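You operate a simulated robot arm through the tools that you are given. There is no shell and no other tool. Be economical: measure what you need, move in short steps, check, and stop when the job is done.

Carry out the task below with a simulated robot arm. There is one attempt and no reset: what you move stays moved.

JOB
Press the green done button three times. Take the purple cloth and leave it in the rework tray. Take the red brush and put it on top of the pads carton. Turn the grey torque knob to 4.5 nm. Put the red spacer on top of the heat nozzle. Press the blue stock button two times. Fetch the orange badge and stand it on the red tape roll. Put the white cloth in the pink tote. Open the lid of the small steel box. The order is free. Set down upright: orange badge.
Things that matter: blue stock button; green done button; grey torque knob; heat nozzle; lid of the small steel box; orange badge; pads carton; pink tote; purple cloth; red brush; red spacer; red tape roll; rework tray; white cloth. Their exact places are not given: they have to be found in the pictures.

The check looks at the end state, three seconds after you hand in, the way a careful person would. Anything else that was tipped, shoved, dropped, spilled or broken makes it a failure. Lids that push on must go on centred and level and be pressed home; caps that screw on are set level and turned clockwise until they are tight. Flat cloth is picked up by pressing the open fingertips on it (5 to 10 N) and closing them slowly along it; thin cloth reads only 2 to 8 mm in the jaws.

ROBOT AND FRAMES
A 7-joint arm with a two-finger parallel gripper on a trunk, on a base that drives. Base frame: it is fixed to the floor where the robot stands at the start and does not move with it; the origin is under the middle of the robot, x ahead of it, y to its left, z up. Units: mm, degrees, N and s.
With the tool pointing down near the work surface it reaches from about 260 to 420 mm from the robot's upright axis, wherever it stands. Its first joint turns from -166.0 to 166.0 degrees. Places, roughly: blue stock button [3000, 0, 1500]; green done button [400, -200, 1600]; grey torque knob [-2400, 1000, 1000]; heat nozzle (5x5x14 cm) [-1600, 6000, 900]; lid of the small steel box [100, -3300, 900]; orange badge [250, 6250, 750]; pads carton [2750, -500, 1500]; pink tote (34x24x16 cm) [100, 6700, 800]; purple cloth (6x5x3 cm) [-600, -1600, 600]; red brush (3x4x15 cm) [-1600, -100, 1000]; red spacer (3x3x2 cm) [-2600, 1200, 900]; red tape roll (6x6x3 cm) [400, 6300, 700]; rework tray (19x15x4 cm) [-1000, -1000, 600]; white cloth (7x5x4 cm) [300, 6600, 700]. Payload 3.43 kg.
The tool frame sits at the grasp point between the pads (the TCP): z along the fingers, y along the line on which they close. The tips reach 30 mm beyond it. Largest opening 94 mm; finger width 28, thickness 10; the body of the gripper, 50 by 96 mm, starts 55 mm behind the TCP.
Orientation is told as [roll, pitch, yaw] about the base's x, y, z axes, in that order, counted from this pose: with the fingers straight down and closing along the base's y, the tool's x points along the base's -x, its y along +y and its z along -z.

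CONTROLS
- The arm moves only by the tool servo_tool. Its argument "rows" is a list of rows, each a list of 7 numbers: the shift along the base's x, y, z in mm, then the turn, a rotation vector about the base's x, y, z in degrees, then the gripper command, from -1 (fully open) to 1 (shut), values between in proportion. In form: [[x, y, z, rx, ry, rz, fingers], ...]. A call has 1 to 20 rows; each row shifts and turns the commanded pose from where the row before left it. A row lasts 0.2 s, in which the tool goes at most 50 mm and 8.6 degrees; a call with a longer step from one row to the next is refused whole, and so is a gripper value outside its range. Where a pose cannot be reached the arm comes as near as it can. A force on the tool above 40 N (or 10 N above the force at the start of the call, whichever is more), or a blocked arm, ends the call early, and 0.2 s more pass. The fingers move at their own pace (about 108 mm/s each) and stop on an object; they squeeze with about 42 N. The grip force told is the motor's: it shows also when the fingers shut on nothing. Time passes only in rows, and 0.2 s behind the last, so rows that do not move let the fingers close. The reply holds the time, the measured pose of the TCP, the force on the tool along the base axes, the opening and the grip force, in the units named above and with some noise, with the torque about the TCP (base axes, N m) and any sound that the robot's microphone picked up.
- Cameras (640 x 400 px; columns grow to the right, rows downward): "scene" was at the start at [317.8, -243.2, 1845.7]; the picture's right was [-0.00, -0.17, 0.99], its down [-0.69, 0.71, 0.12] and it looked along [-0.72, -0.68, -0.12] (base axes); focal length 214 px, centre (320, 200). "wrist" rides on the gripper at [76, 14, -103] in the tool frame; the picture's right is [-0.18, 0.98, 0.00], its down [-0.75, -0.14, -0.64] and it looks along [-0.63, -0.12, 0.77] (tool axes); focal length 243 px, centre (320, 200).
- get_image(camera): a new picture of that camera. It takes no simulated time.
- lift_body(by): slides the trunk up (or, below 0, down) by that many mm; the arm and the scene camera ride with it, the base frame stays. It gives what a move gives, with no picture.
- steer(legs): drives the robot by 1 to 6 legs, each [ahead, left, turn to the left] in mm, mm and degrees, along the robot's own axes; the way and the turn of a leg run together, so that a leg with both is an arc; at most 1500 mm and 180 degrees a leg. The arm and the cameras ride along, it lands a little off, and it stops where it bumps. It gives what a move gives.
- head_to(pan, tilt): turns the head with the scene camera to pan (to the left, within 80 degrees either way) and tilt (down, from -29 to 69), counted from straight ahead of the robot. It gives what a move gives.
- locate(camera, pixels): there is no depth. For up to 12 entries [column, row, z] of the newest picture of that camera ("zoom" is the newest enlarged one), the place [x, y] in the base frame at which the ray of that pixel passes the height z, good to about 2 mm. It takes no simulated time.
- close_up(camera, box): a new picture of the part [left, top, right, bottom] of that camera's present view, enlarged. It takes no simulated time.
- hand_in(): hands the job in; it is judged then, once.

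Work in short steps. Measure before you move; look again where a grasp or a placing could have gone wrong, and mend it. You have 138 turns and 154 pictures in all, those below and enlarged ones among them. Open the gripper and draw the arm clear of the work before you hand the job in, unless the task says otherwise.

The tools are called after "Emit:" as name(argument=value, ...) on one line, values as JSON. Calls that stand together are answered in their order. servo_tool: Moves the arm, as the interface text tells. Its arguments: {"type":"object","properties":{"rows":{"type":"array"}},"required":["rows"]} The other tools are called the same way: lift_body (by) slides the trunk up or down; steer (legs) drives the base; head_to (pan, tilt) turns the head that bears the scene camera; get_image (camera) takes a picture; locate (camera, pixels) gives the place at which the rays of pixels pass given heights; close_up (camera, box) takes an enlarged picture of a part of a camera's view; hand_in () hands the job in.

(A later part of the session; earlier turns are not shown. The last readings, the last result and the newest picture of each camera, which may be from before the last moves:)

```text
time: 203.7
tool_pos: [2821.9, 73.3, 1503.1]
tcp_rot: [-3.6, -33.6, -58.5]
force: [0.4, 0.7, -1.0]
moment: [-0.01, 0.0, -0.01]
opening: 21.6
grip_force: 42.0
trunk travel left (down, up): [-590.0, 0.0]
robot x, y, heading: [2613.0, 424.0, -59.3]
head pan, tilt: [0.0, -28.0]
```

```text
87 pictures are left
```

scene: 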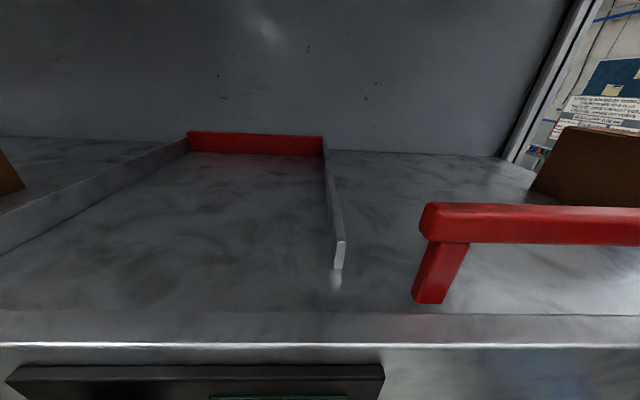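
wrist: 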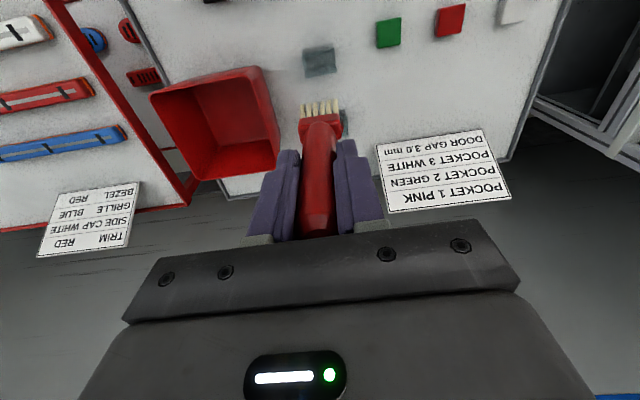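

I'm too close to see well. I back 350 mm and look again, also with the wrist camera.

Emit:
steer(legs=[[-350, -150, 0]])

Emit:
get_image(camera="scene")

Emit:
get_image(camera="wrist")

```text
time: 206.1
tool_pos: [2506.1, 297.7, 1502.6]
tcp_rot: [-3.5, -33.6, -58.9]
force: [-0.1, -0.5, 0.3]
moment: [0.04, -0.03, -0.02]
opening: 21.7
grip_force: 42.4
trunk travel left (down, up): [-590.0, 0.0]
robot x, y, heading: [2305.3, 650.1, -59.6]
head pan, tilt: [0.0, -28.0]
```

```text
86 pictures are left
```

scene: 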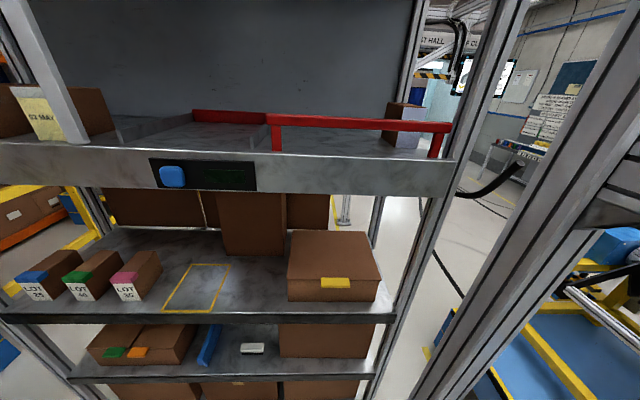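

```text
85 pictures are left
```

wrist: 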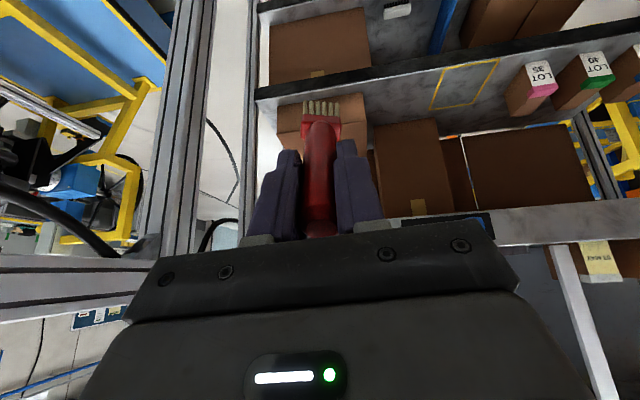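

I see the blue button at (172,177). I zoom to read labels to find the pads carton and locate candidates.

Emit:
close_up(camera="scene", box=[0, 80, 240, 230])

Emit:
close_up(camera="scene", box=[220, 80, 460, 330])

Emit:
locate(camera="scene", pixels=[[172, 177, 1500], [172, 177, 1400], [172, 177, 1300], [405, 145, 1400], [405, 145, 1300], [335, 265, 1000], [335, 265, 900], [335, 265, 1100], [450, 160, 1300], [20, 145, 1300], [450, 160, 1400]])

```text
2.67 times, centred on (120, 155) of scene
```

zoom: 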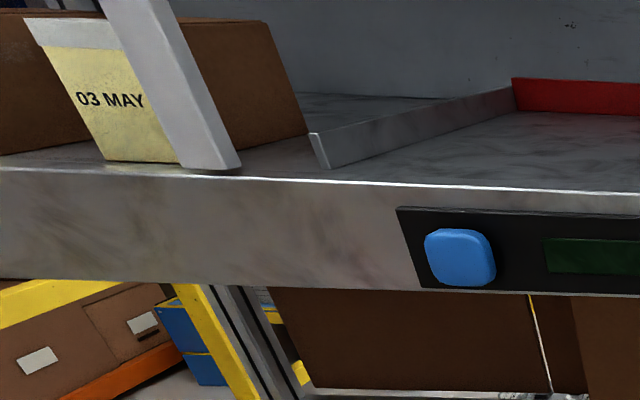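

```text
1.60 times, centred on (340, 205) of scene
```

zoom: 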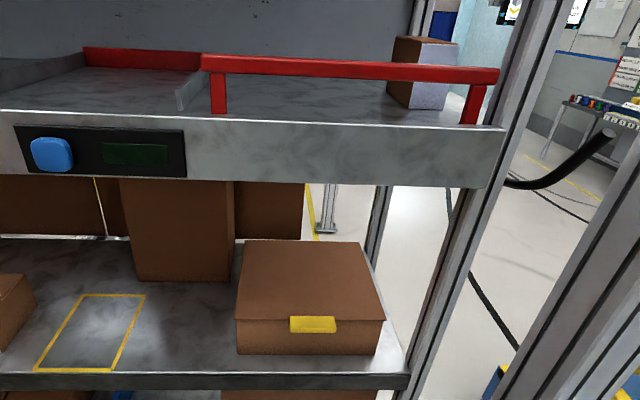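

```text
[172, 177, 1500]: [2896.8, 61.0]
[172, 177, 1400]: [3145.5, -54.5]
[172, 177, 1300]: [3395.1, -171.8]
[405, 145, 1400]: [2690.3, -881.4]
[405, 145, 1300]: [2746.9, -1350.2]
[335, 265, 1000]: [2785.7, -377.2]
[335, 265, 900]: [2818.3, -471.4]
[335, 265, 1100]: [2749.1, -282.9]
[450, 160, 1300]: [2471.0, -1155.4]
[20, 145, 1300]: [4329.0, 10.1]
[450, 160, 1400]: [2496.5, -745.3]
```

The blue button is about (3045,-8,1440). The carton candidate on the top shelf (400,125) needs a higher view: I straighten the tool and raise it to z≈1750.

Emit:
servo_tool(rows=[[-6, 10, 40, 7.24, 4.25, 0, 1], [-6, 10, 42, 7.24, 4.25, 0, 1], [-6, 10, 42, 7.24, 4.25, 0, 1], [-6, 10, 42, 7.24, 4.25, 0, 1], [-6, 10, 42, 0, 0, 0, 1], [0, 0, 40, 0, 0, 0, 1], [0, 0, 0, 0, 0, 0, 1]])

Emit:
get_image(camera="scene")

Emit:
get_image(camera="wrist")

```text
time: 207.7
tool_pos: [2479.3, 345.0, 1753.4]
tcp_rot: [-3.2, 0.1, -59.0]
force: [-0.2, -0.3, -0.4]
moment: [-0.01, 0.06, 0.0]
opening: 21.6
grip_force: 42.2
trunk travel left (down, up): [-590.0, 0.0]
robot x, y, heading: [2301.5, 646.1, -59.6]
head pan, tilt: [0.0, -28.0]
```

```text
82 pictures are left
```

scene: 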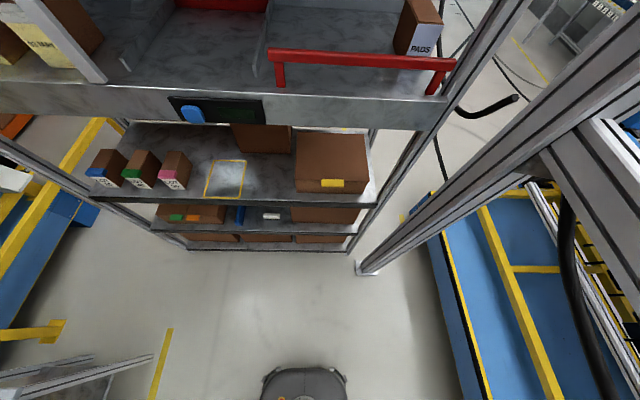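

```text
81 pictures are left
```

wrist: 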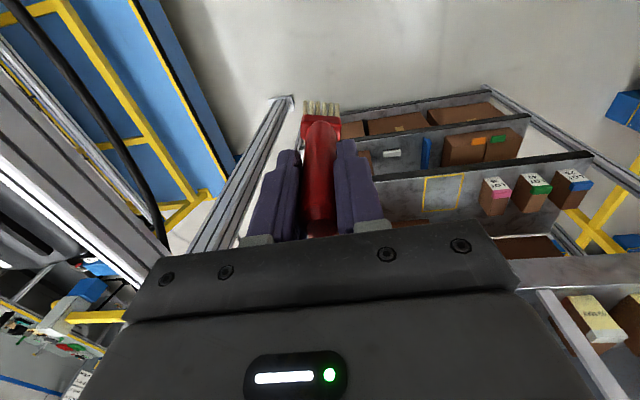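

The label reads PADS on the carton at scene (415,40). I drive 600 ahead and 130 right, staying clear of post B, and look again.

Emit:
steer(legs=[[0, -130, 1], [600, 0, 0]])

Emit:
get_image(camera="scene")

Emit:
get_image(camera="wrist")

```text
time: 211.5
tool_pos: [2650.0, -159.5, 1755.4]
tcp_rot: [-3.1, 0.0, -57.0]
force: [-0.5, -1.0, -1.7]
moment: [-0.01, 0.01, -0.02]
opening: 21.5
grip_force: 42.3
trunk travel left (down, up): [-590.0, 0.0]
robot x, y, heading: [2474.5, 124.0, -57.6]
head pan, tilt: [0.0, -28.0]
stopped in leg 2: the robot was blocked; the commanded pose is now the measured one
```

```text
80 pictures are left
```

scene: 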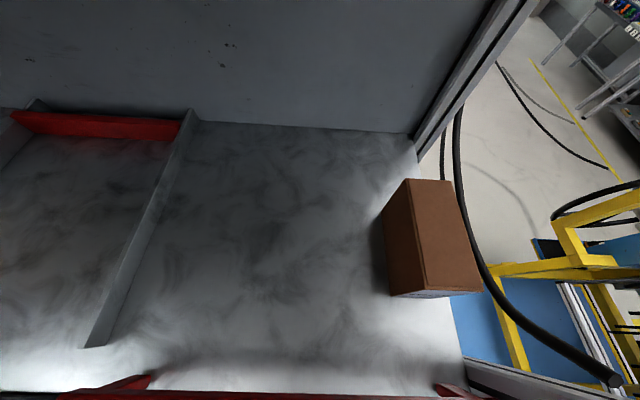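

```text
79 pictures are left
```

wrist: 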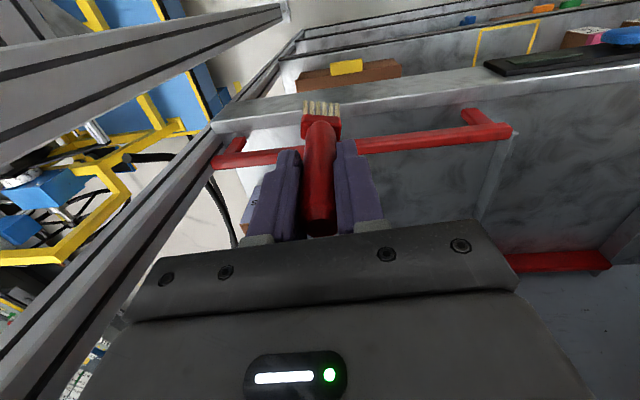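

The base bumped something and stopped; I back off 20 mm. The carton's top face is at scene (407..480,180..292); I locate it at z 1590 and the shelf features.

Emit:
locate(camera="scene", pixels=[[407, 180, 1590], [450, 183, 1590], [480, 290, 1590], [428, 290, 1590], [391, 297, 1470], [455, 298, 1470], [150, 378, 1550], [440, 388, 1550], [190, 110, 1510]])

Emit:
close_up(camera="scene", box=[340, 150, 520, 320])

Emit:
close_up(camera="wrist", box=[200, 80, 420, 260])

```text
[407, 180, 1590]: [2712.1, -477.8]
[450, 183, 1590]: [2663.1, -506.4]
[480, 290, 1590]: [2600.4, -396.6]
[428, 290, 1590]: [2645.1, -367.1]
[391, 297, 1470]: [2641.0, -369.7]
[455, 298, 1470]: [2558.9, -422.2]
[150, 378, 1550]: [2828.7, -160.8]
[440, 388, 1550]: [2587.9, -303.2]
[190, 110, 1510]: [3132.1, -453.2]
```

```text
2.35 times, centred on (430, 235) of scene
```

zoom: 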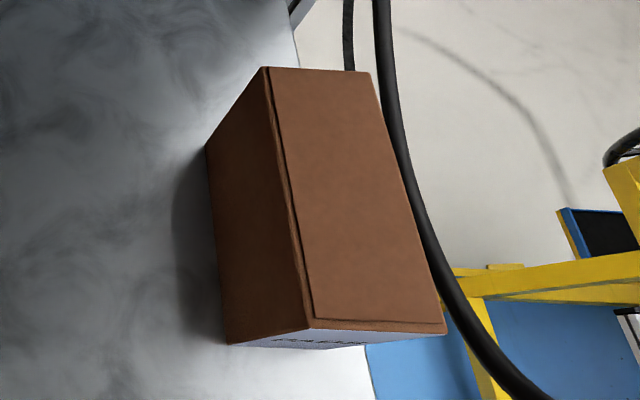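

```text
2.22 times, centred on (310, 170) of wrist
```

zoom: 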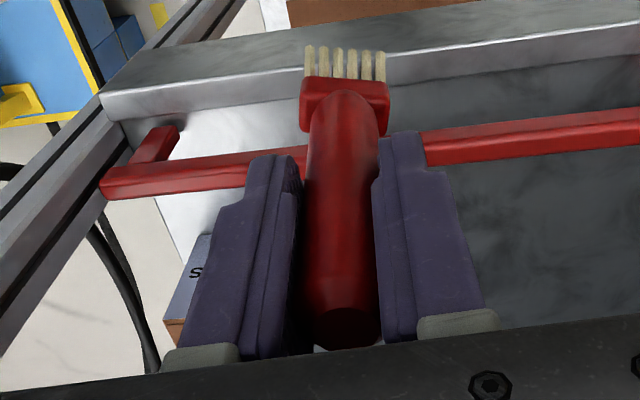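

The PADS carton top is about z 1592, centre (2655,-437), 57 wide by 128 deep along the rack's depth. I back off 30 mm from the bump, then yaw -13° and tilt 68° so the brush points forward over the carton, at hover height.

Emit:
steer(legs=[[-30, 0, 0]])

Emit:
servo_tool(rows=[[0, 0, 5, 0, 0, -6.5, 1], [0, 0, 0, 0, 0, -6.5, 1], [0.6, -24, 0, -7.1, -2.59, 0, 1], [0.6, -28, 0, -7.1, -2.59, 0, 1], [0.6, -28, 0, -7.1, -2.59, 0, 1], [0.6, -28, 0, -7.1, -2.59, 0, 1], [0.6, -28, 0, -7.1, -2.59, 0, 1], [0.6, -28, 0, -7.1, -2.59, 0, 1], [0.6, -28, 0, -7.1, -2.59, 0, 1], [0.6, -20, 0, -7.1, -2.59, 0, 1], [0.6, -10, 0, -7.1, -2.59, 0, 1], [0, 0, 0, 0, 0, 0, 1]])

Emit:
head_to(pan=0, tilt=30)

Emit:
get_image(camera="scene")

Emit:
get_image(camera="wrist")

```text
time: 212.3
tool_pos: [2645.5, -150.0, 1750.5]
tcp_rot: [-3.1, 0.7, -57.1]
force: [-0.3, 0.4, -0.7]
moment: [0.02, 0.01, 0.02]
opening: 21.7
grip_force: 42.2
trunk travel left (down, up): [-590.0, 0.0]
robot x, y, heading: [2459.3, 147.1, -57.6]
head pan, tilt: [0.0, -28.0]
```

```text
time: 213.8
tool_pos: [2647.0, -247.0, 1751.8]
tcp_rot: [-3.1, -27.2, -70.0]
force: [2.1, 4.0, -9.0]
moment: [-0.25, 0.33, 0.14]
opening: 21.6
grip_force: 41.8
trunk travel left (down, up): [-590.0, 0.0]
robot x, y, heading: [2460.3, 147.7, -57.6]
head pan, tilt: [0.0, -28.0]
stopped in row 7: the force on the tool passed its limit at 51 N (the readings are from after the stop); the commanded pose is now the measured one
```

```text
time: 215.0
tool_pos: [2647.3, -246.7, 1751.6]
tcp_rot: [-3.0, -27.4, -70.0]
force: [0.1, 0.4, -1.0]
moment: [-0.06, 0.02, -0.02]
opening: 21.5
grip_force: 42.5
trunk travel left (down, up): [-590.0, 0.0]
robot x, y, heading: [2459.0, 147.1, -57.8]
head pan, tilt: [0.0, 30.0]
```

```text
76 pictures are left
```

scene: 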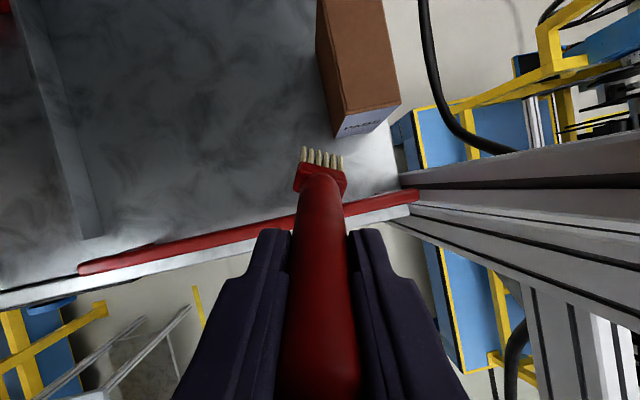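

```text
75 pictures are left
```

wrist: 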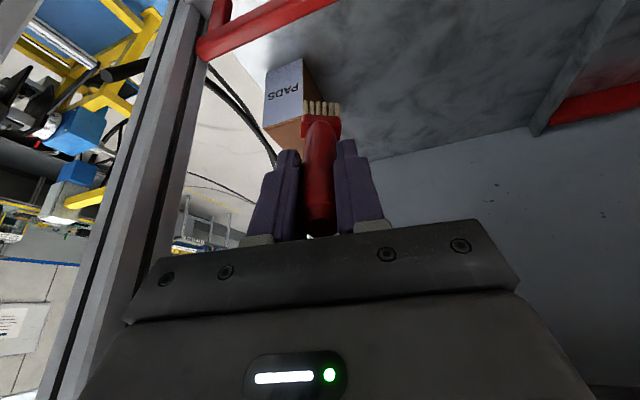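

Something above (a rack top beam) pushed the head down. I back out 230 mm, finish the tilt and lower to z≈1680 outside, then look before entering.

Emit:
steer(legs=[[-230, 0, 0]])

Emit:
servo_tool(rows=[[-1, -20, -10, -6.4, -2.33, 0, 1], [-1, -25, -12, -6.4, -2.33, 0, 1], [-1, -25, -12, -6.4, -2.33, 0, 1], [-1, -25, -12, -6.4, -2.33, 0, 1], [-1, -25, -13, -6.4, -2.33, 0, 1], [-1, -26, -13, -6.4, -2.33, 0, 1], [0, 0, 0, 0, 0, 0, 1]])

Emit:
head_to(pan=0, tilt=-20)

Emit:
get_image(camera="scene")

Emit:
get_image(camera="wrist")

```text
time: 216.8
tool_pos: [2522.4, -49.9, 1752.2]
tcp_rot: [-3.1, -27.3, -70.0]
force: [-0.3, -0.8, -0.1]
moment: [0.04, -0.01, 0.0]
opening: 21.6
grip_force: 42.4
trunk travel left (down, up): [-590.0, 0.0]
robot x, y, heading: [2338.7, 340.6, -57.8]
head pan, tilt: [0.0, 30.0]
```

```text
time: 218.4
tool_pos: [2509.5, -173.6, 1686.3]
tcp_rot: [-7.8, -59.5, -68.4]
force: [-0.4, 0.6, -1.1]
moment: [0.01, -0.01, 0.02]
opening: 21.3
grip_force: 42.0
out of reach, approached as far as the arm can: row 5, 6
trunk travel left (down, up): [-590.0, 0.0]
robot x, y, heading: [2335.3, 340.9, -57.7]
head pan, tilt: [0.0, 30.0]
```

```text
time: 219.6
tool_pos: [2509.2, -175.7, 1686.4]
tcp_rot: [-7.9, -59.5, -68.4]
force: [0.3, 0.2, 0.0]
moment: [0.0, 0.0, -0.03]
opening: 21.7
grip_force: 42.1
trunk travel left (down, up): [-590.0, 0.0]
robot x, y, heading: [2334.4, 344.4, -57.6]
head pan, tilt: [0.0, -20.0]
```

```text
74 pictures are left
```

scene: 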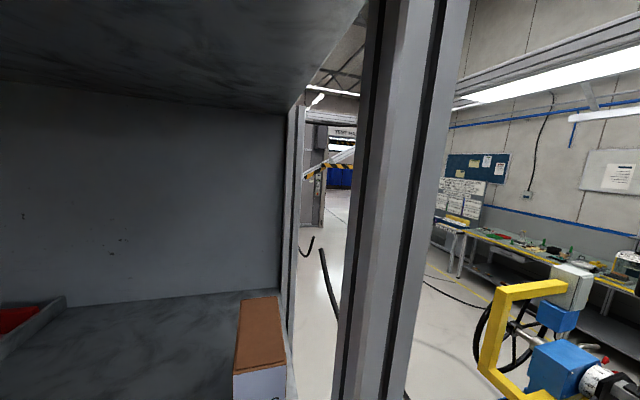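

```text
73 pictures are left
```

wrist: 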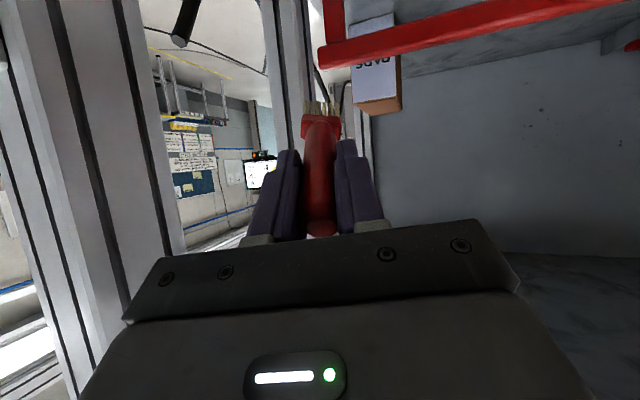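

A roof shelf is at about z 1955; at the present height there's room. I locate the carton top corners from this view at z 1592.

Emit:
locate(camera="scene", pixels=[[240, 300, 1592], [279, 297, 1592], [284, 370, 1592], [234, 375, 1592], [340, 395, 1500], [234, 375, 1580], [284, 370, 1580]])

Emit:
locate(camera="wrist", pixels=[[352, 112, 1592], [400, 107, 1592], [352, 112, 1580], [320, 60, 1578], [320, 46, 1560], [317, 105, 1628]])

```text
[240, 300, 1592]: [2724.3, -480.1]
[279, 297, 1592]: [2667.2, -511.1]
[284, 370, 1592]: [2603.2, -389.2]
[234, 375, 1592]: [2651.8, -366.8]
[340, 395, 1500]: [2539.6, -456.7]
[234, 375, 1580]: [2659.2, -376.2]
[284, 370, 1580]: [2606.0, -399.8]
```

```text
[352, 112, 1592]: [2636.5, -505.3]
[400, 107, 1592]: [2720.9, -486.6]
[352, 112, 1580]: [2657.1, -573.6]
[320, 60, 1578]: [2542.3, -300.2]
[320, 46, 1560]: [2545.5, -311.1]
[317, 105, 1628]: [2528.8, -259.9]
```

The views agree: carton centre (2661,-437), top 1592. The bristle tip is near (2529,-260,1628); I drive ahead 250 and look.

Emit:
steer(legs=[[250, 0, 0]])

Emit:
head_to(pan=0, tilt=25)

Emit:
get_image(camera="scene")

Emit:
get_image(camera="wrist")

```text
time: 221.4
tool_pos: [2647.3, -385.8, 1686.5]
tcp_rot: [-7.9, -59.5, -68.0]
force: [0.3, 1.2, -0.5]
moment: [0.02, 0.04, 0.0]
opening: 21.8
grip_force: 42.2
trunk travel left (down, up): [-590.0, 0.0]
robot x, y, heading: [2474.1, 133.0, -57.4]
head pan, tilt: [0.0, -20.0]
```

```text
time: 222.5
tool_pos: [2646.3, -385.4, 1686.7]
tcp_rot: [-7.9, -59.4, -68.2]
force: [0.7, -0.1, -0.8]
moment: [0.01, -0.01, 0.01]
opening: 21.2
grip_force: 41.9
trunk travel left (down, up): [-590.0, 0.0]
robot x, y, heading: [2475.0, 130.6, -57.4]
head pan, tilt: [0.0, 25.0]
```

```text
72 pictures are left
```

scene: 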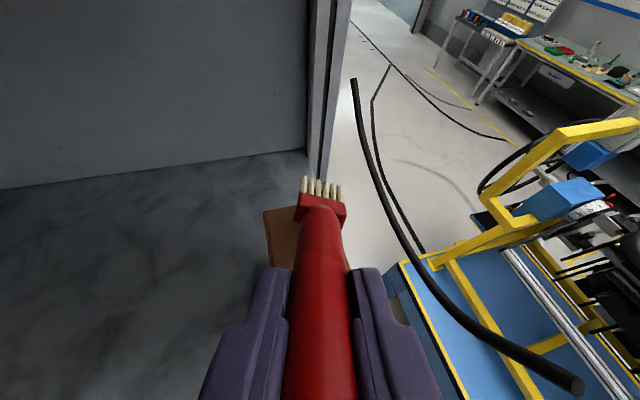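

```text
71 pictures are left
```

wrist: 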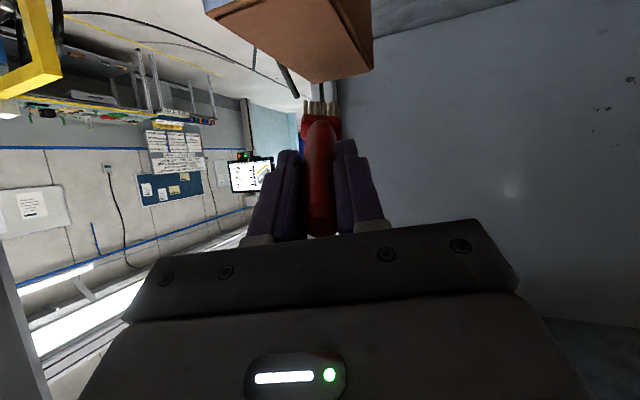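

I locate the bristle tip (322,186) at z 1628 against the visible carton corner (265,212) and left edge.

Emit:
locate(camera="scene", pixels=[[322, 184, 1628], [303, 183, 1628], [341, 187, 1628], [265, 212, 1592], [294, 207, 1592], [269, 265, 1592]])

Emit:
locate(camera="wrist", pixels=[[317, 80, 1592], [373, 70, 1592], [320, 103, 1628], [210, 15, 1592]])

Emit:
close_up(camera="scene", box=[240, 160, 400, 290])

```text
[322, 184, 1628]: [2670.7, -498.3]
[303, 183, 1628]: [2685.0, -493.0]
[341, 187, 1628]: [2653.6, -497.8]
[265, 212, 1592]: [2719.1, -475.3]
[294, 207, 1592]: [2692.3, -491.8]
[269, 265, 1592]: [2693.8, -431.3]
```

```text
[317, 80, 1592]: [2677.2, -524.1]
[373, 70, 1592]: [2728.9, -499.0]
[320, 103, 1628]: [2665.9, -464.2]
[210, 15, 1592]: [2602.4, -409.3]
```

```text
3.08 times, centred on (320, 225) of scene
```

zoom: 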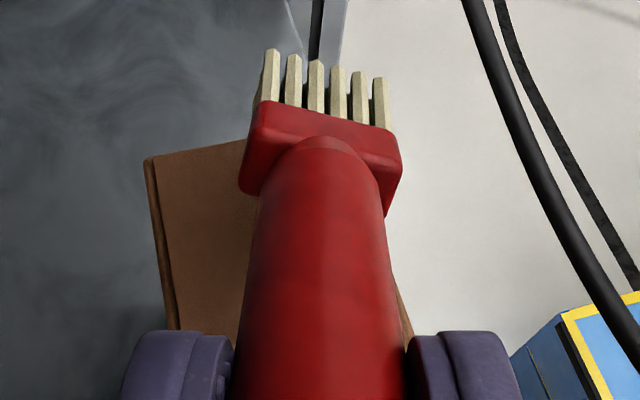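

The tip sits 20 mm to the right of the carton's mid and near its back edge. I shift 10 mm left and 12 mm back, then lower in fine steps, letting the brush pivot in the grip as the bristles touch.

Emit:
servo_tool(rows=[[1, 8, 0, 0, 0, 0, 1], [1, 7.5, 0, 0, 0, 0, 1], [0, 0, -9, 0, 0, 0, 1], [0, 0, -9, 0, 0, 0, 1], [0, 0, -3, 0, 0, 0, 1], [0, 0, -3, 0, 0, 0, 1], [0, 0, -3, 0, 0, 0, 1], [0, 0, -3, 0, 0, 0, 1], [0, 0, 0, 0, 0, 0, 1]])

Emit:
get_image(camera="scene")

```text
time: 224.5
tool_pos: [2647.4, -367.2, 1659.2]
tcp_rot: [-8.0, -59.6, -68.0]
force: [-1.0, 6.1, 15.9]
moment: [-1.48, -0.1, -0.07]
opening: 21.8
grip_force: 41.9
trunk travel left (down, up): [-590.0, 0.0]
robot x, y, heading: [2469.7, 130.1, -57.5]
head pan, tilt: [0.0, 25.0]
```

```text
69 pictures are left
```

scene: 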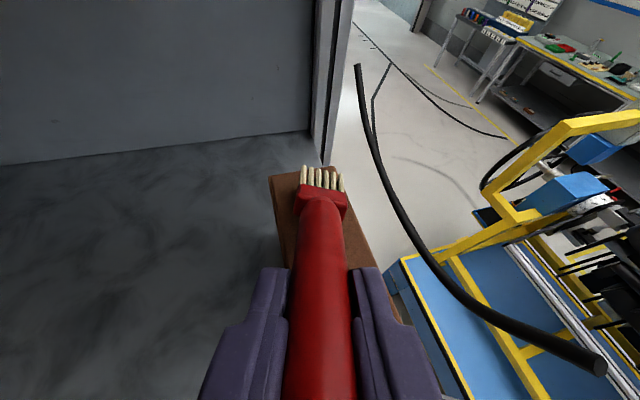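

The bristles rest on the carton near its back, well centred (16 N). I lower further in small steps so the brush pivots flatter.

Emit:
servo_tool(rows=[[-1, 3, -3, 0, 0, 0, 1], [-1, 3, -3, 0, 0, 0, 1], [-1, 3, -3, 0, 0, 0, 1], [0, 2, -3, 0, 0, 0, 1], [0, 2, -3, 0, 0, 0, 1], [0, 0, 0, 0, 0, 0, 1]])

Emit:
get_image(camera="wrist")

```text
time: 225.9
tool_pos: [2644.7, -355.7, 1640.9]
tcp_rot: [-7.8, -59.5, -68.2]
force: [-1.0, -3.2, 10.2]
moment: [-1.28, -0.07, -0.29]
opening: 21.7
grip_force: 42.1
trunk travel left (down, up): [-590.0, 0.0]
robot x, y, heading: [2474.3, 132.4, -57.4]
head pan, tilt: [0.0, 25.0]
```

```text
68 pictures are left
```

wrist: 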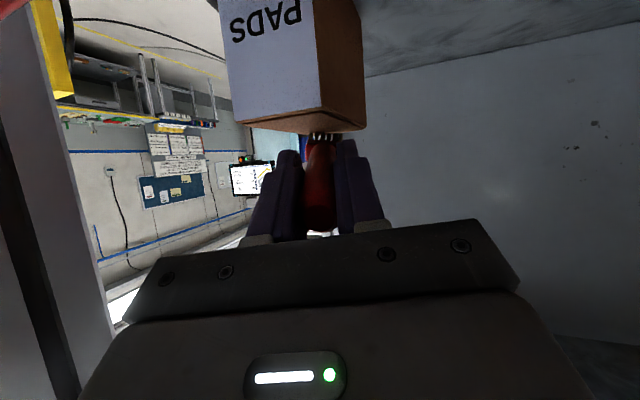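

The brush pivots in the grip. I lower 8 mm more and open slowly so the handle settles on the carton.

Emit:
servo_tool(rows=[[0, 2, -3, 0, 0, 0, 1], [0, 2, -3, 0, 0, 0, 1], [0, 1, -2, 0, 0, 0, 1], [0, 0, 0, 0, 0, 0, 0.52], [0, 0, 0, 0, 0, 0, 0.5], [0, 0, 0, 0, 0, 0, 0.46], [0, 0, 0, 0, 0, 0, 0.4], [0, 0, 0, 0, 0, 0, 0.3], [0, 0, 0, 0, 0, 0, 0.2]])

Emit:
get_image(camera="scene")

Emit:
get_image(camera="wrist")

```text
time: 227.9
tool_pos: [2646.3, -352.0, 1632.3]
tcp_rot: [-7.9, -59.5, -68.1]
force: [-0.1, 0.9, -0.7]
moment: [-0.01, -0.02, -0.01]
opening: 37.7
grip_force: 0.0
trunk travel left (down, up): [-590.0, 0.0]
robot x, y, heading: [2470.7, 134.6, -57.4]
head pan, tilt: [0.0, 25.0]
```

```text
67 pictures are left
```

scene: 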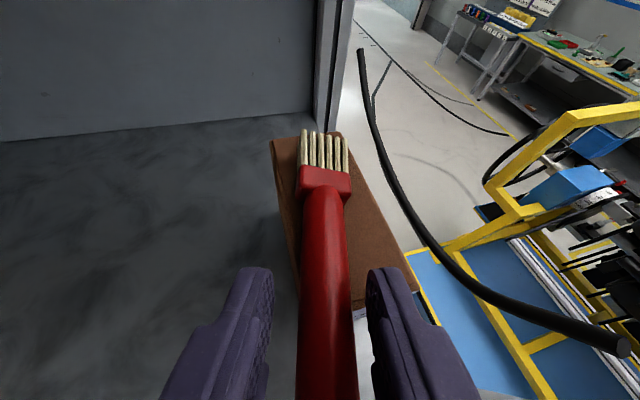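

```text
66 pictures are left
```

wrist: 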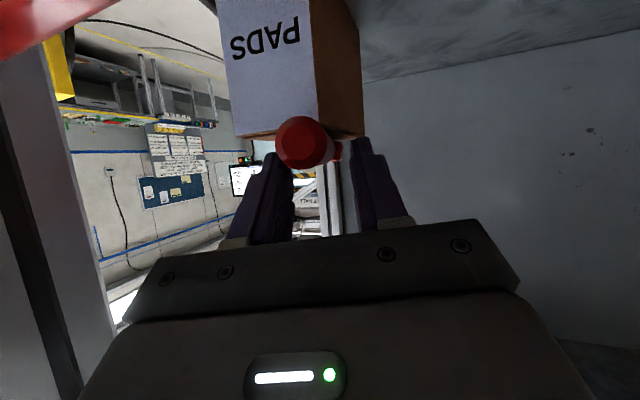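

The brush lies flat on the PADS carton. I rise clear, back out, move left to the blue button, lower the trunk, straighten the tool's yaw and close the fingers.

Emit:
servo_tool(rows=[[0, 0, 10, 0, 0, 0, 0.1], [0, 0, 25, 0, 0, 0, 0.1], [-2, 10, 10, 0, 0, 0, 0.1], [0, 0, 0, 0, 0, 0, 0.1]])

Emit:
get_image(camera="scene")

Emit:
steer(legs=[[-320, 0, 0], [0, 500, 0]])

Emit:
lift_body(by=-225)

Emit:
servo_tool(rows=[[-5, 10, 0, 0, 0, 6, 1], [-5, 10, 0, 0, 0, 6, 1], [-5, 10, 0, 0, 0, 6, 1], [-5, 10, 0, 0, 0, 0, 1], [0, 0, 0, 0, 0, 0, 1]])

Emit:
head_to(pan=0, tilt=0)

Emit:
get_image(camera="scene")

Emit:
get_image(camera="wrist")

```text
time: 228.9
tool_pos: [2641.6, -342.0, 1679.1]
tcp_rot: [-7.9, -59.6, -68.0]
force: [0.3, -0.1, -0.3]
moment: [0.05, 0.01, -0.01]
opening: 42.3
grip_force: 0.1
trunk travel left (down, up): [-590.0, 0.0]
robot x, y, heading: [2470.7, 135.8, -57.0]
head pan, tilt: [0.0, 25.0]
```

```text
65 pictures are left
```

scene: 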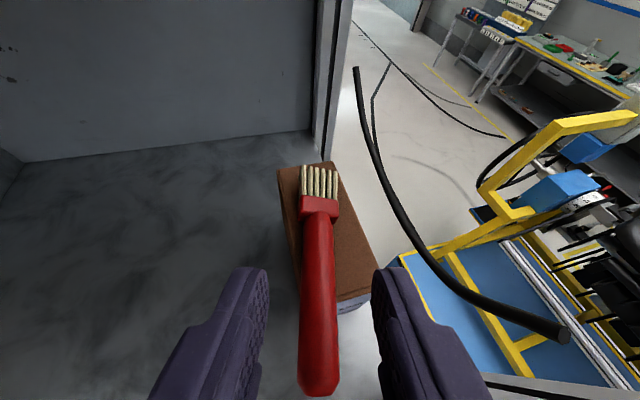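

```text
time: 233.6
tool_pos: [2893.6, 185.5, 1678.5]
tcp_rot: [-8.0, -59.5, -69.6]
force: [-0.3, 0.3, 0.9]
moment: [0.05, -0.03, -0.02]
opening: 42.4
grip_force: 0.1
trunk travel left (down, up): [-590.0, 0.0]
robot x, y, heading: [2733.1, 667.3, -58.7]
head pan, tilt: [0.0, 25.0]
```

```text
time: 235.9
tool_pos: [2892.6, 184.8, 1453.9]
tcp_rot: [-7.9, -59.5, -69.7]
force: [0.3, -0.3, -0.5]
moment: [-0.01, 0.02, 0.04]
opening: 42.3
grip_force: 0.0
trunk travel left (down, up): [-365.0, 225.0]
robot x, y, heading: [2735.3, 661.4, -58.8]
head pan, tilt: [0.0, 25.0]
```

```text
time: 237.1
tool_pos: [2871.5, 224.5, 1454.4]
tcp_rot: [-7.8, -59.5, -51.6]
force: [0.0, -0.3, -0.1]
moment: [-0.01, -0.06, 0.04]
opening: 0.0
grip_force: 33.2
trunk travel left (down, up): [-365.0, 225.0]
robot x, y, heading: [2735.4, 660.3, -58.7]
head pan, tilt: [0.0, 25.0]
```

```text
time: 238.0
tool_pos: [2873.1, 224.9, 1455.5]
tcp_rot: [-8.0, -59.5, -51.6]
force: [0.0, 0.1, -0.1]
moment: [0.0, 0.0, 0.01]
opening: 0.0
grip_force: 33.1
trunk travel left (down, up): [-365.0, 225.0]
robot x, y, heading: [2732.9, 660.6, -58.8]
head pan, tilt: [0.0, 0.0]
```

```text
64 pictures are left
```

scene: 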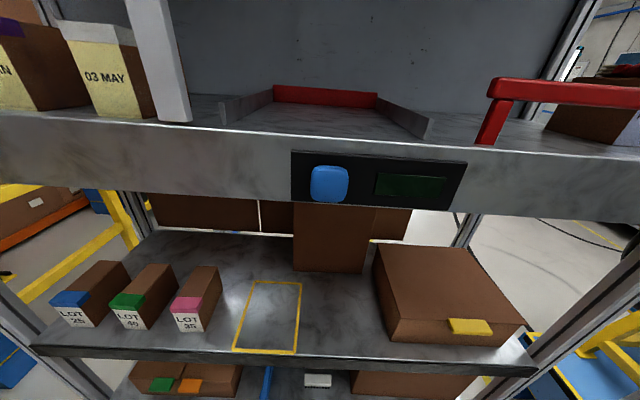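

```text
63 pictures are left
```

wrist: 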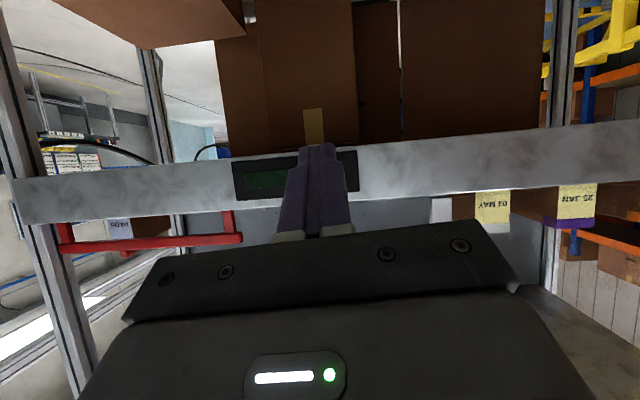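

The brush is fine. The blue button is at scene (330,184); I locate it at several heights, with the lip's bottom and top.

Emit:
locate(camera="scene", pixels=[[330, 184, 1500], [330, 184, 1450], [330, 184, 1400], [300, 151, 1500], [465, 163, 1500], [293, 203, 1400]])

Emit:
locate(camera="wrist", pixels=[[247, 178, 1450], [247, 178, 1400], [247, 178, 1500], [345, 170, 1450]])

Emit:
locate(camera="scene", pixels=[[440, 187, 1450], [440, 187, 1400], [440, 187, 1500]])

```text
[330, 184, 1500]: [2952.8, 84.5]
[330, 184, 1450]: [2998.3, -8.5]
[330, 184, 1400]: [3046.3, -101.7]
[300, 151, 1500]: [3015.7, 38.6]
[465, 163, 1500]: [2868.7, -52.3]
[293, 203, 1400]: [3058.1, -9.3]
```

```text
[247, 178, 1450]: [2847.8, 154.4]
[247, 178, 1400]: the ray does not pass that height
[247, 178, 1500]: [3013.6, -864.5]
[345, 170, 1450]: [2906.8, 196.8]
```

```text
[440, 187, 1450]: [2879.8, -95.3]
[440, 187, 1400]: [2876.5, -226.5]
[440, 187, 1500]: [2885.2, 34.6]
```

The button is about (2989,10,1460). I drive 150 ahead and then re-measure the TCP.

Emit:
steer(legs=[[150, 0, 0]])

Emit:
get_image(camera="scene")

Emit:
locate(camera="scene", pixels=[[320, 200, 1460]])

```text
time: 239.4
tool_pos: [2952.2, 90.6, 1454.3]
tcp_rot: [-7.9, -59.4, -51.8]
force: [0.4, -0.3, 0.4]
moment: [0.04, 0.0, 0.02]
opening: 0.0
grip_force: 32.8
trunk travel left (down, up): [-365.0, 225.0]
robot x, y, heading: [2813.3, 532.2, -58.9]
head pan, tilt: [0.0, 0.0]
```

```text
62 pictures are left
```

scene: 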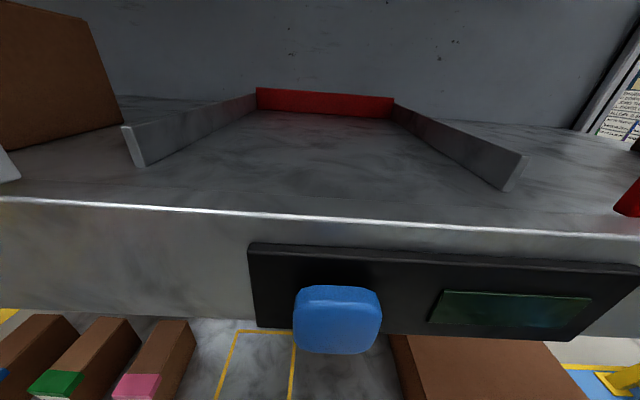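

```text
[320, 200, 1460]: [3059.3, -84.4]
```

I locate the button (338,320) from here.

Emit:
locate(camera="scene", pixels=[[338, 325, 1470], [338, 325, 1460], [338, 325, 1450], [338, 325, 1440]])

```text
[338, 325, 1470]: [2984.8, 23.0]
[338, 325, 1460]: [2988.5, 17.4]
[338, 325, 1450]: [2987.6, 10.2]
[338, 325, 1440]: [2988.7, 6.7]
```

Button about (2988,12,1455): 53 mm ahead of tip contact, 10 mm right. I advance and press in fine steps.

Emit:
servo_tool(rows=[[-3, -14, 2, 0, 0, 0, 1], [3, -16, 1, 0, 0, 0, 1], [8, -13, 0, 0, 0, 0, 1], [1.6, -2.6, 0, 0, 0, 0, 1], [1.6, -2.6, 0, 0, 0, 0, 1], [1.6, -2.6, 0, 0, 0, 0, 1], [1.6, -2.6, 0, 0, 0, 0, 1], [1.6, -2.6, 0, 0, 0, 0, 1], [1.3, -2.1, 0, 0, 0, 0, 1]])

```text
time: 241.4
tool_pos: [2964.2, 39.6, 1457.9]
tcp_rot: [-7.9, -59.5, -51.7]
force: [-9.8, 23.0, -13.2]
moment: [0.4, 0.27, 0.14]
opening: 0.3
grip_force: 32.6
trunk travel left (down, up): [-365.0, 225.0]
robot x, y, heading: [2810.4, 530.8, -58.9]
head pan, tilt: [0.0, 0.0]
heard: click
```

Clicked once. I release fully, press a second time with slightly less travel, then release.

Emit:
servo_tool(rows=[[-4, 6.5, 0, 0, 0, 0, 1], [-5, 8.5, 0, 0, 0, 0, 1], [0, 0, 0, 0, 0, 0, 1]])

Emit:
servo_tool(rows=[[4, -6.5, 0, 0, 0, 0, 1], [1.6, -2.6, 0, 0, 0, 0, 1], [1.6, -2.6, 0, 0, 0, 0, 1], [0.8, -1.3, 0, 0, 0, 0, 1]])

Emit:
servo_tool(rows=[[-5, 8, 0, 0, 0, 0, 1], [-15, 25, 0, 0, 0, 0, 1], [-15, 25, 0, 0, 0, 0, 0], [0, 0, 0, 0, 0, 0, -1]])

```text
time: 242.2
tool_pos: [2958.9, 47.7, 1457.3]
tcp_rot: [-7.7, -59.6, -51.8]
force: [0.7, 0.3, -0.7]
moment: [-0.02, 0.04, 0.01]
opening: 0.0
grip_force: 32.9
trunk travel left (down, up): [-365.0, 225.0]
robot x, y, heading: [2814.9, 530.0, -59.3]
head pan, tilt: [0.0, 0.0]
```

```text
time: 243.2
tool_pos: [2964.6, 41.3, 1457.2]
tcp_rot: [-7.8, -59.5, -51.8]
force: [-8.5, 14.6, -6.8]
moment: [0.22, 0.23, -0.01]
opening: 0.2
grip_force: 33.4
trunk travel left (down, up): [-365.0, 225.0]
robot x, y, heading: [2816.0, 530.3, -58.9]
head pan, tilt: [0.0, 0.0]
heard: click
```

```text
time: 244.2
tool_pos: [2931.5, 94.5, 1458.1]
tcp_rot: [-7.9, -59.6, -51.8]
force: [0.1, 0.1, -0.3]
moment: [0.02, 0.01, -0.04]
opening: 94.1
grip_force: 0.1
trunk travel left (down, up): [-365.0, 225.0]
robot x, y, heading: [2813.1, 531.6, -59.0]
head pan, tilt: [0.0, 0.0]
```

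Two clicks done. Next the far group around (250,6250): I back off, turn 180° and drive up the corridor (-f) 1500 mm, then look.

Emit:
steer(legs=[[-250, 0, 0], [0, 0, 90], [0, 0, 90.5], [1500, 0, 0], [700, 0, 0]])

Emit:
head_to(pan=0, tilt=-15)

Emit:
get_image(camera="scene")

```text
time: 264.3
tool_pos: [1357.3, 3044.8, 1457.9]
tcp_rot: [-7.9, -59.5, 130.4]
force: [0.1, 0.9, -0.1]
moment: [0.04, 0.01, 0.0]
opening: 93.9
grip_force: 0.1
trunk travel left (down, up): [-365.0, 225.0]
robot x, y, heading: [1494.5, 2617.2, 123.1]
head pan, tilt: [0.0, 0.0]
```

```text
time: 265.1
tool_pos: [1357.3, 3044.5, 1457.1]
tcp_rot: [-7.9, -59.4, 130.5]
force: [0.2, -1.2, 0.4]
moment: [0.01, 0.01, -0.03]
opening: 93.9
grip_force: 0.0
trunk travel left (down, up): [-365.0, 225.0]
robot x, y, heading: [1490.5, 2613.7, 123.0]
head pan, tilt: [0.0, -15.0]
```

```text
61 pictures are left
```

scene: 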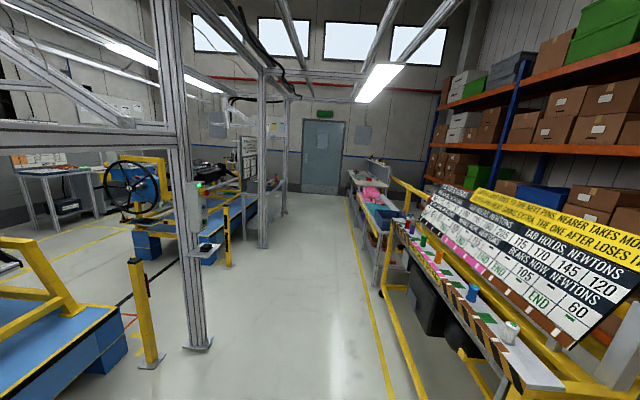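

The corridor runs ahead, the pink tote shows at (375,195). I locate the post foot (197,345), railing, and far table edges to pick a straight line.

Emit:
locate(camera="scene", pixels=[[197, 347, 0], [263, 246, 0], [372, 330, 0], [350, 205, 0], [385, 290, 0], [374, 195, 800], [362, 225, 600], [152, 365, 0]])

Emit:
close_up(camera="scene", box=[220, 140, 460, 290])

```text
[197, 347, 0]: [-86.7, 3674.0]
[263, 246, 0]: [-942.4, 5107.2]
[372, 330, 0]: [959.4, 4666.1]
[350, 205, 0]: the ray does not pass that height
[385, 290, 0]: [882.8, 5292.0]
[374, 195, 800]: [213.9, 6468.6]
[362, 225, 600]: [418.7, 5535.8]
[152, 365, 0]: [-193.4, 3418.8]
```

```text
2.67 times, centred on (340, 215) of scene
```

zoom: 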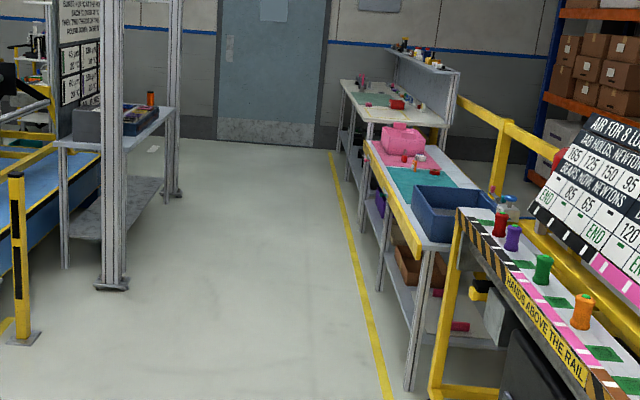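

The corridor is clear (posts at e≈1890, bench front beyond e≈3350). I drive 3700 ahead, turn right to face the bench.

Emit:
steer(legs=[[1240, 0, -1], [1240, 0, 0], [1240, 0, 0], [0, 0, -90]])

Emit:
get_image(camera="scene")

```text
time: 286.8
tool_pos: [-118.4, 5847.5, 1458.8]
tcp_rot: [-7.9, -59.5, 41.3]
force: [0.6, 0.4, -0.5]
moment: [-0.04, -0.03, 0.01]
opening: 94.2
grip_force: 0.0
trunk travel left (down, up): [-365.0, 225.0]
robot x, y, heading: [-544.8, 5702.0, 33.7]
head pan, tilt: [0.0, -15.0]
```

```text
59 pictures are left
```

scene: 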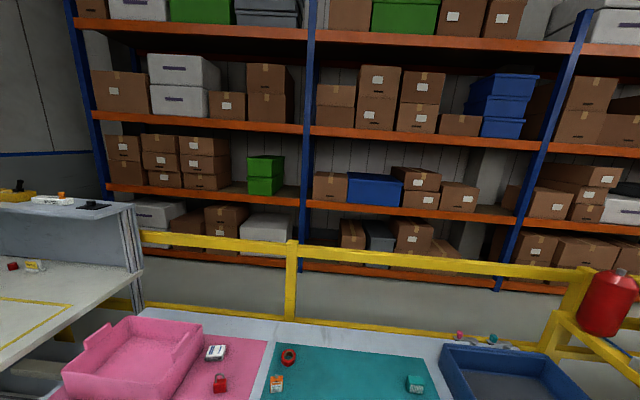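

The bench objects are here: tote (140,355), white item (216,353), red ring (288,356), orange badge (276,382). I tilt the head down and zoom.

Emit:
head_to(pan=0, tilt=8)

Emit:
close_up(camera="scene", box=[30, 190, 350, 390])

Emit:
get_image(camera="scene")

```text
time: 287.7
tool_pos: [-119.4, 5847.3, 1457.9]
tcp_rot: [-8.0, -59.5, 41.4]
force: [0.3, -0.6, -0.3]
moment: [-0.01, 0.0, 0.02]
opening: 94.0
grip_force: 0.1
trunk travel left (down, up): [-365.0, 225.0]
robot x, y, heading: [-551.0, 5705.4, 34.0]
head pan, tilt: [0.0, 8.0]
```

```text
2.00 times, centred on (190, 290) of scene
```

zoom: 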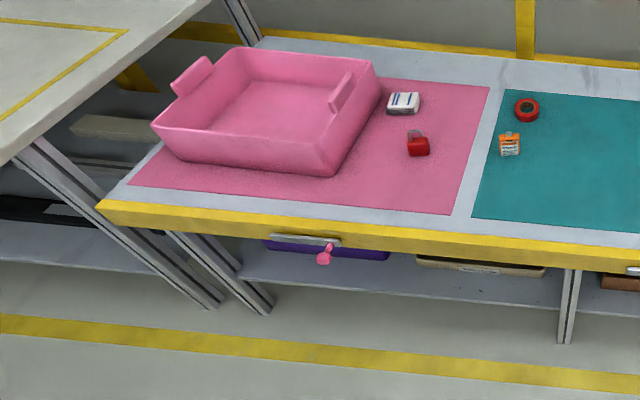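

```text
57 pictures are left
```

scene: 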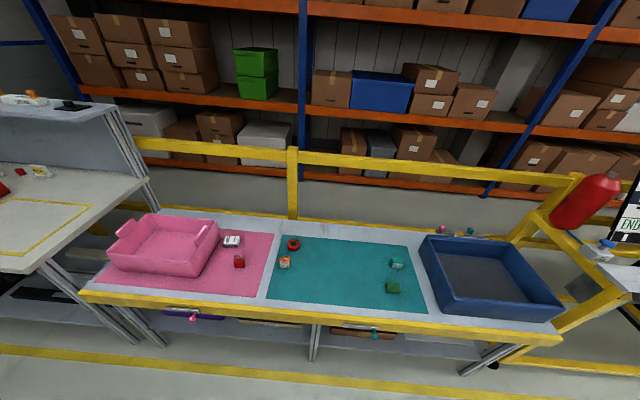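

I locate the items at z 720 and bench corners.

Emit:
locate(camera="scene", pixels=[[232, 242, 720], [232, 242, 680], [293, 245, 720], [293, 245, 680], [285, 263, 720], [285, 263, 680], [85, 293, 700], [560, 335, 700], [160, 248, 700], [293, 310, 700]])

Emit:
close_up(camera="scene", box=[220, 220, 320, 280])

```text
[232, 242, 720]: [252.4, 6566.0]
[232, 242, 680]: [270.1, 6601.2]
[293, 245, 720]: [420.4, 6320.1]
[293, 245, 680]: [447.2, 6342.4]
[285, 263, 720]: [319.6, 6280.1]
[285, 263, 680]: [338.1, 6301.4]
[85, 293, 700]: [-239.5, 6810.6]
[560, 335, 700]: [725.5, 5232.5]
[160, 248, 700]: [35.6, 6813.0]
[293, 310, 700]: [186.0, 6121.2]
```

```text
6.40 times, centred on (270, 250) of scene
```

zoom: 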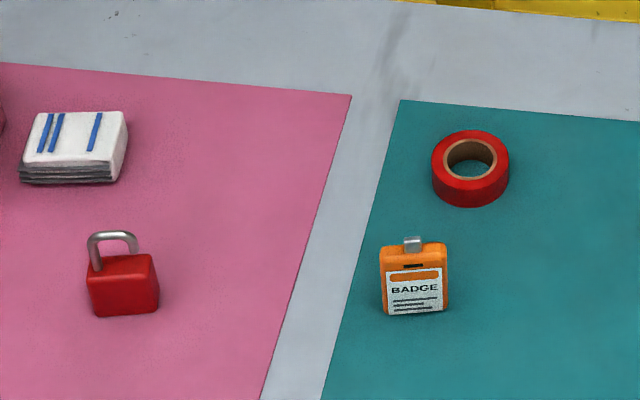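

Badge is at about (325,6290), tape roll (433,6330), white cloth (262,6585). I lower the trunk, set the tool to a clean 45° tilt along the bench normal, drive in 580 mm, and look.

Emit:
lift_body(by=-250)

Emit:
servo_tool(rows=[[0, 0, 0, -3.98, 6.35, 0, -1], [0, 0, 0, -3.98, 6.35, 0, -1], [0, 0, 0, 3.42, 2.15, -2.35, -1], [0, 0, 0, 0, 0, 0, -1]])

Emit:
steer(legs=[[0, 0, -2.3], [580, 20, 0]])

Emit:
head_to(pan=0, tilt=15)

Emit:
get_image(camera="scene")

Emit:
get_image(camera="wrist")

```text
time: 290.2
tool_pos: [-119.7, 5847.6, 1207.6]
tcp_rot: [-7.9, -59.5, 41.3]
force: [-0.5, 0.3, 0.3]
moment: [-0.01, 0.02, 0.0]
opening: 94.1
grip_force: 0.1
trunk travel left (down, up): [-115.0, 475.0]
robot x, y, heading: [-544.0, 5707.3, 34.1]
head pan, tilt: [0.0, 8.0]
```

```text
time: 291.2
tool_pos: [-120.9, 5847.0, 1206.9]
tcp_rot: [1.2, -45.0, 32.3]
force: [-1.0, -0.6, -0.3]
moment: [-0.03, -0.02, -0.02]
opening: 94.2
grip_force: 0.1
trunk travel left (down, up): [-115.0, 475.0]
robot x, y, heading: [-550.0, 5708.1, 33.9]
head pan, tilt: [0.0, 8.0]
```

```text
time: 294.9
tool_pos: [368.6, 6153.0, 1207.2]
tcp_rot: [1.2, -44.8, 30.0]
force: [-0.3, -0.4, 0.4]
moment: [-0.01, -0.02, -0.01]
opening: 94.2
grip_force: 0.0
trunk travel left (down, up): [-115.0, 475.0]
robot x, y, heading: [-62.0, 6028.0, 31.9]
head pan, tilt: [0.0, 8.0]
```

```text
time: 295.6
tool_pos: [367.8, 6153.7, 1208.4]
tcp_rot: [1.2, -44.9, 30.0]
force: [-0.4, -0.1, -0.3]
moment: [0.0, 0.0, 0.02]
opening: 94.1
grip_force: 0.1
trunk travel left (down, up): [-115.0, 475.0]
robot x, y, heading: [-65.4, 6028.7, 31.7]
head pan, tilt: [0.0, 15.0]
```

```text
55 pictures are left
```

scene: 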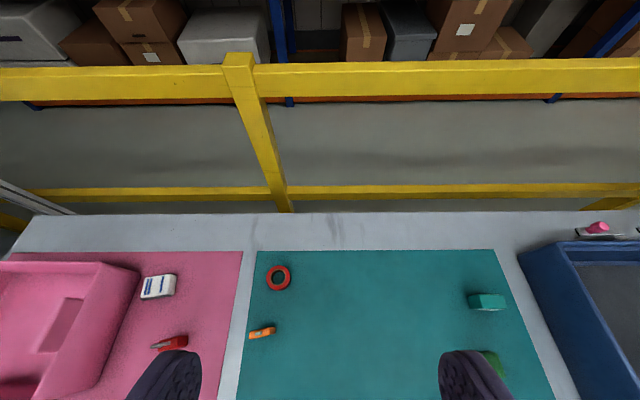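

```text
54 pictures are left
```

wrist: 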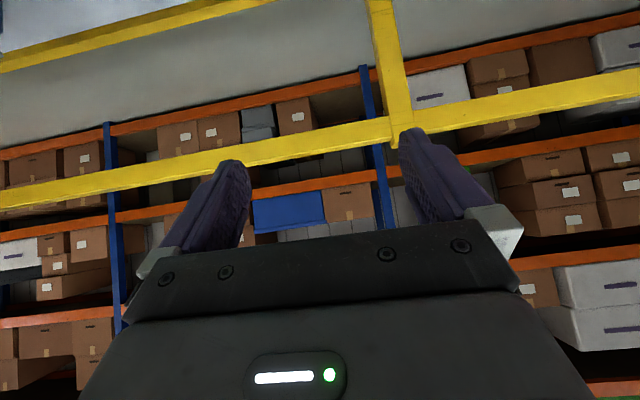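

I locate the tape roll (279,278), badge (262,333), cloth (158,287) from this higher view to triangulate heights.

Emit:
locate(camera="scene", pixels=[[279, 278, 720], [279, 278, 680], [262, 333, 720], [262, 333, 680], [158, 287, 720], [158, 287, 680], [268, 331, 720], [250, 335, 720], [174, 343, 700]])

Emit:
close_up(camera="scene", box=[140, 250, 320, 360])

```text
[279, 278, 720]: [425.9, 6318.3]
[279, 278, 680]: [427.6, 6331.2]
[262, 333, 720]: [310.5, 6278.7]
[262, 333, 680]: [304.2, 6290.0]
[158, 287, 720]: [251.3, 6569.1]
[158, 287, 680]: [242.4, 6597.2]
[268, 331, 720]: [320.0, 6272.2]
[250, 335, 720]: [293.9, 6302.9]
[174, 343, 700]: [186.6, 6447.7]
```

```text
3.56 times, centred on (230, 305) of scene
```

zoom: 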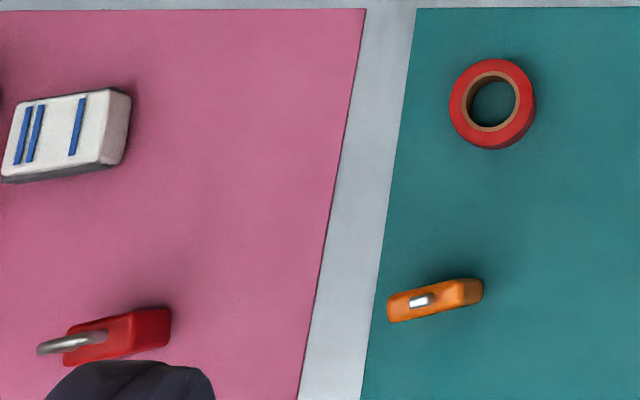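

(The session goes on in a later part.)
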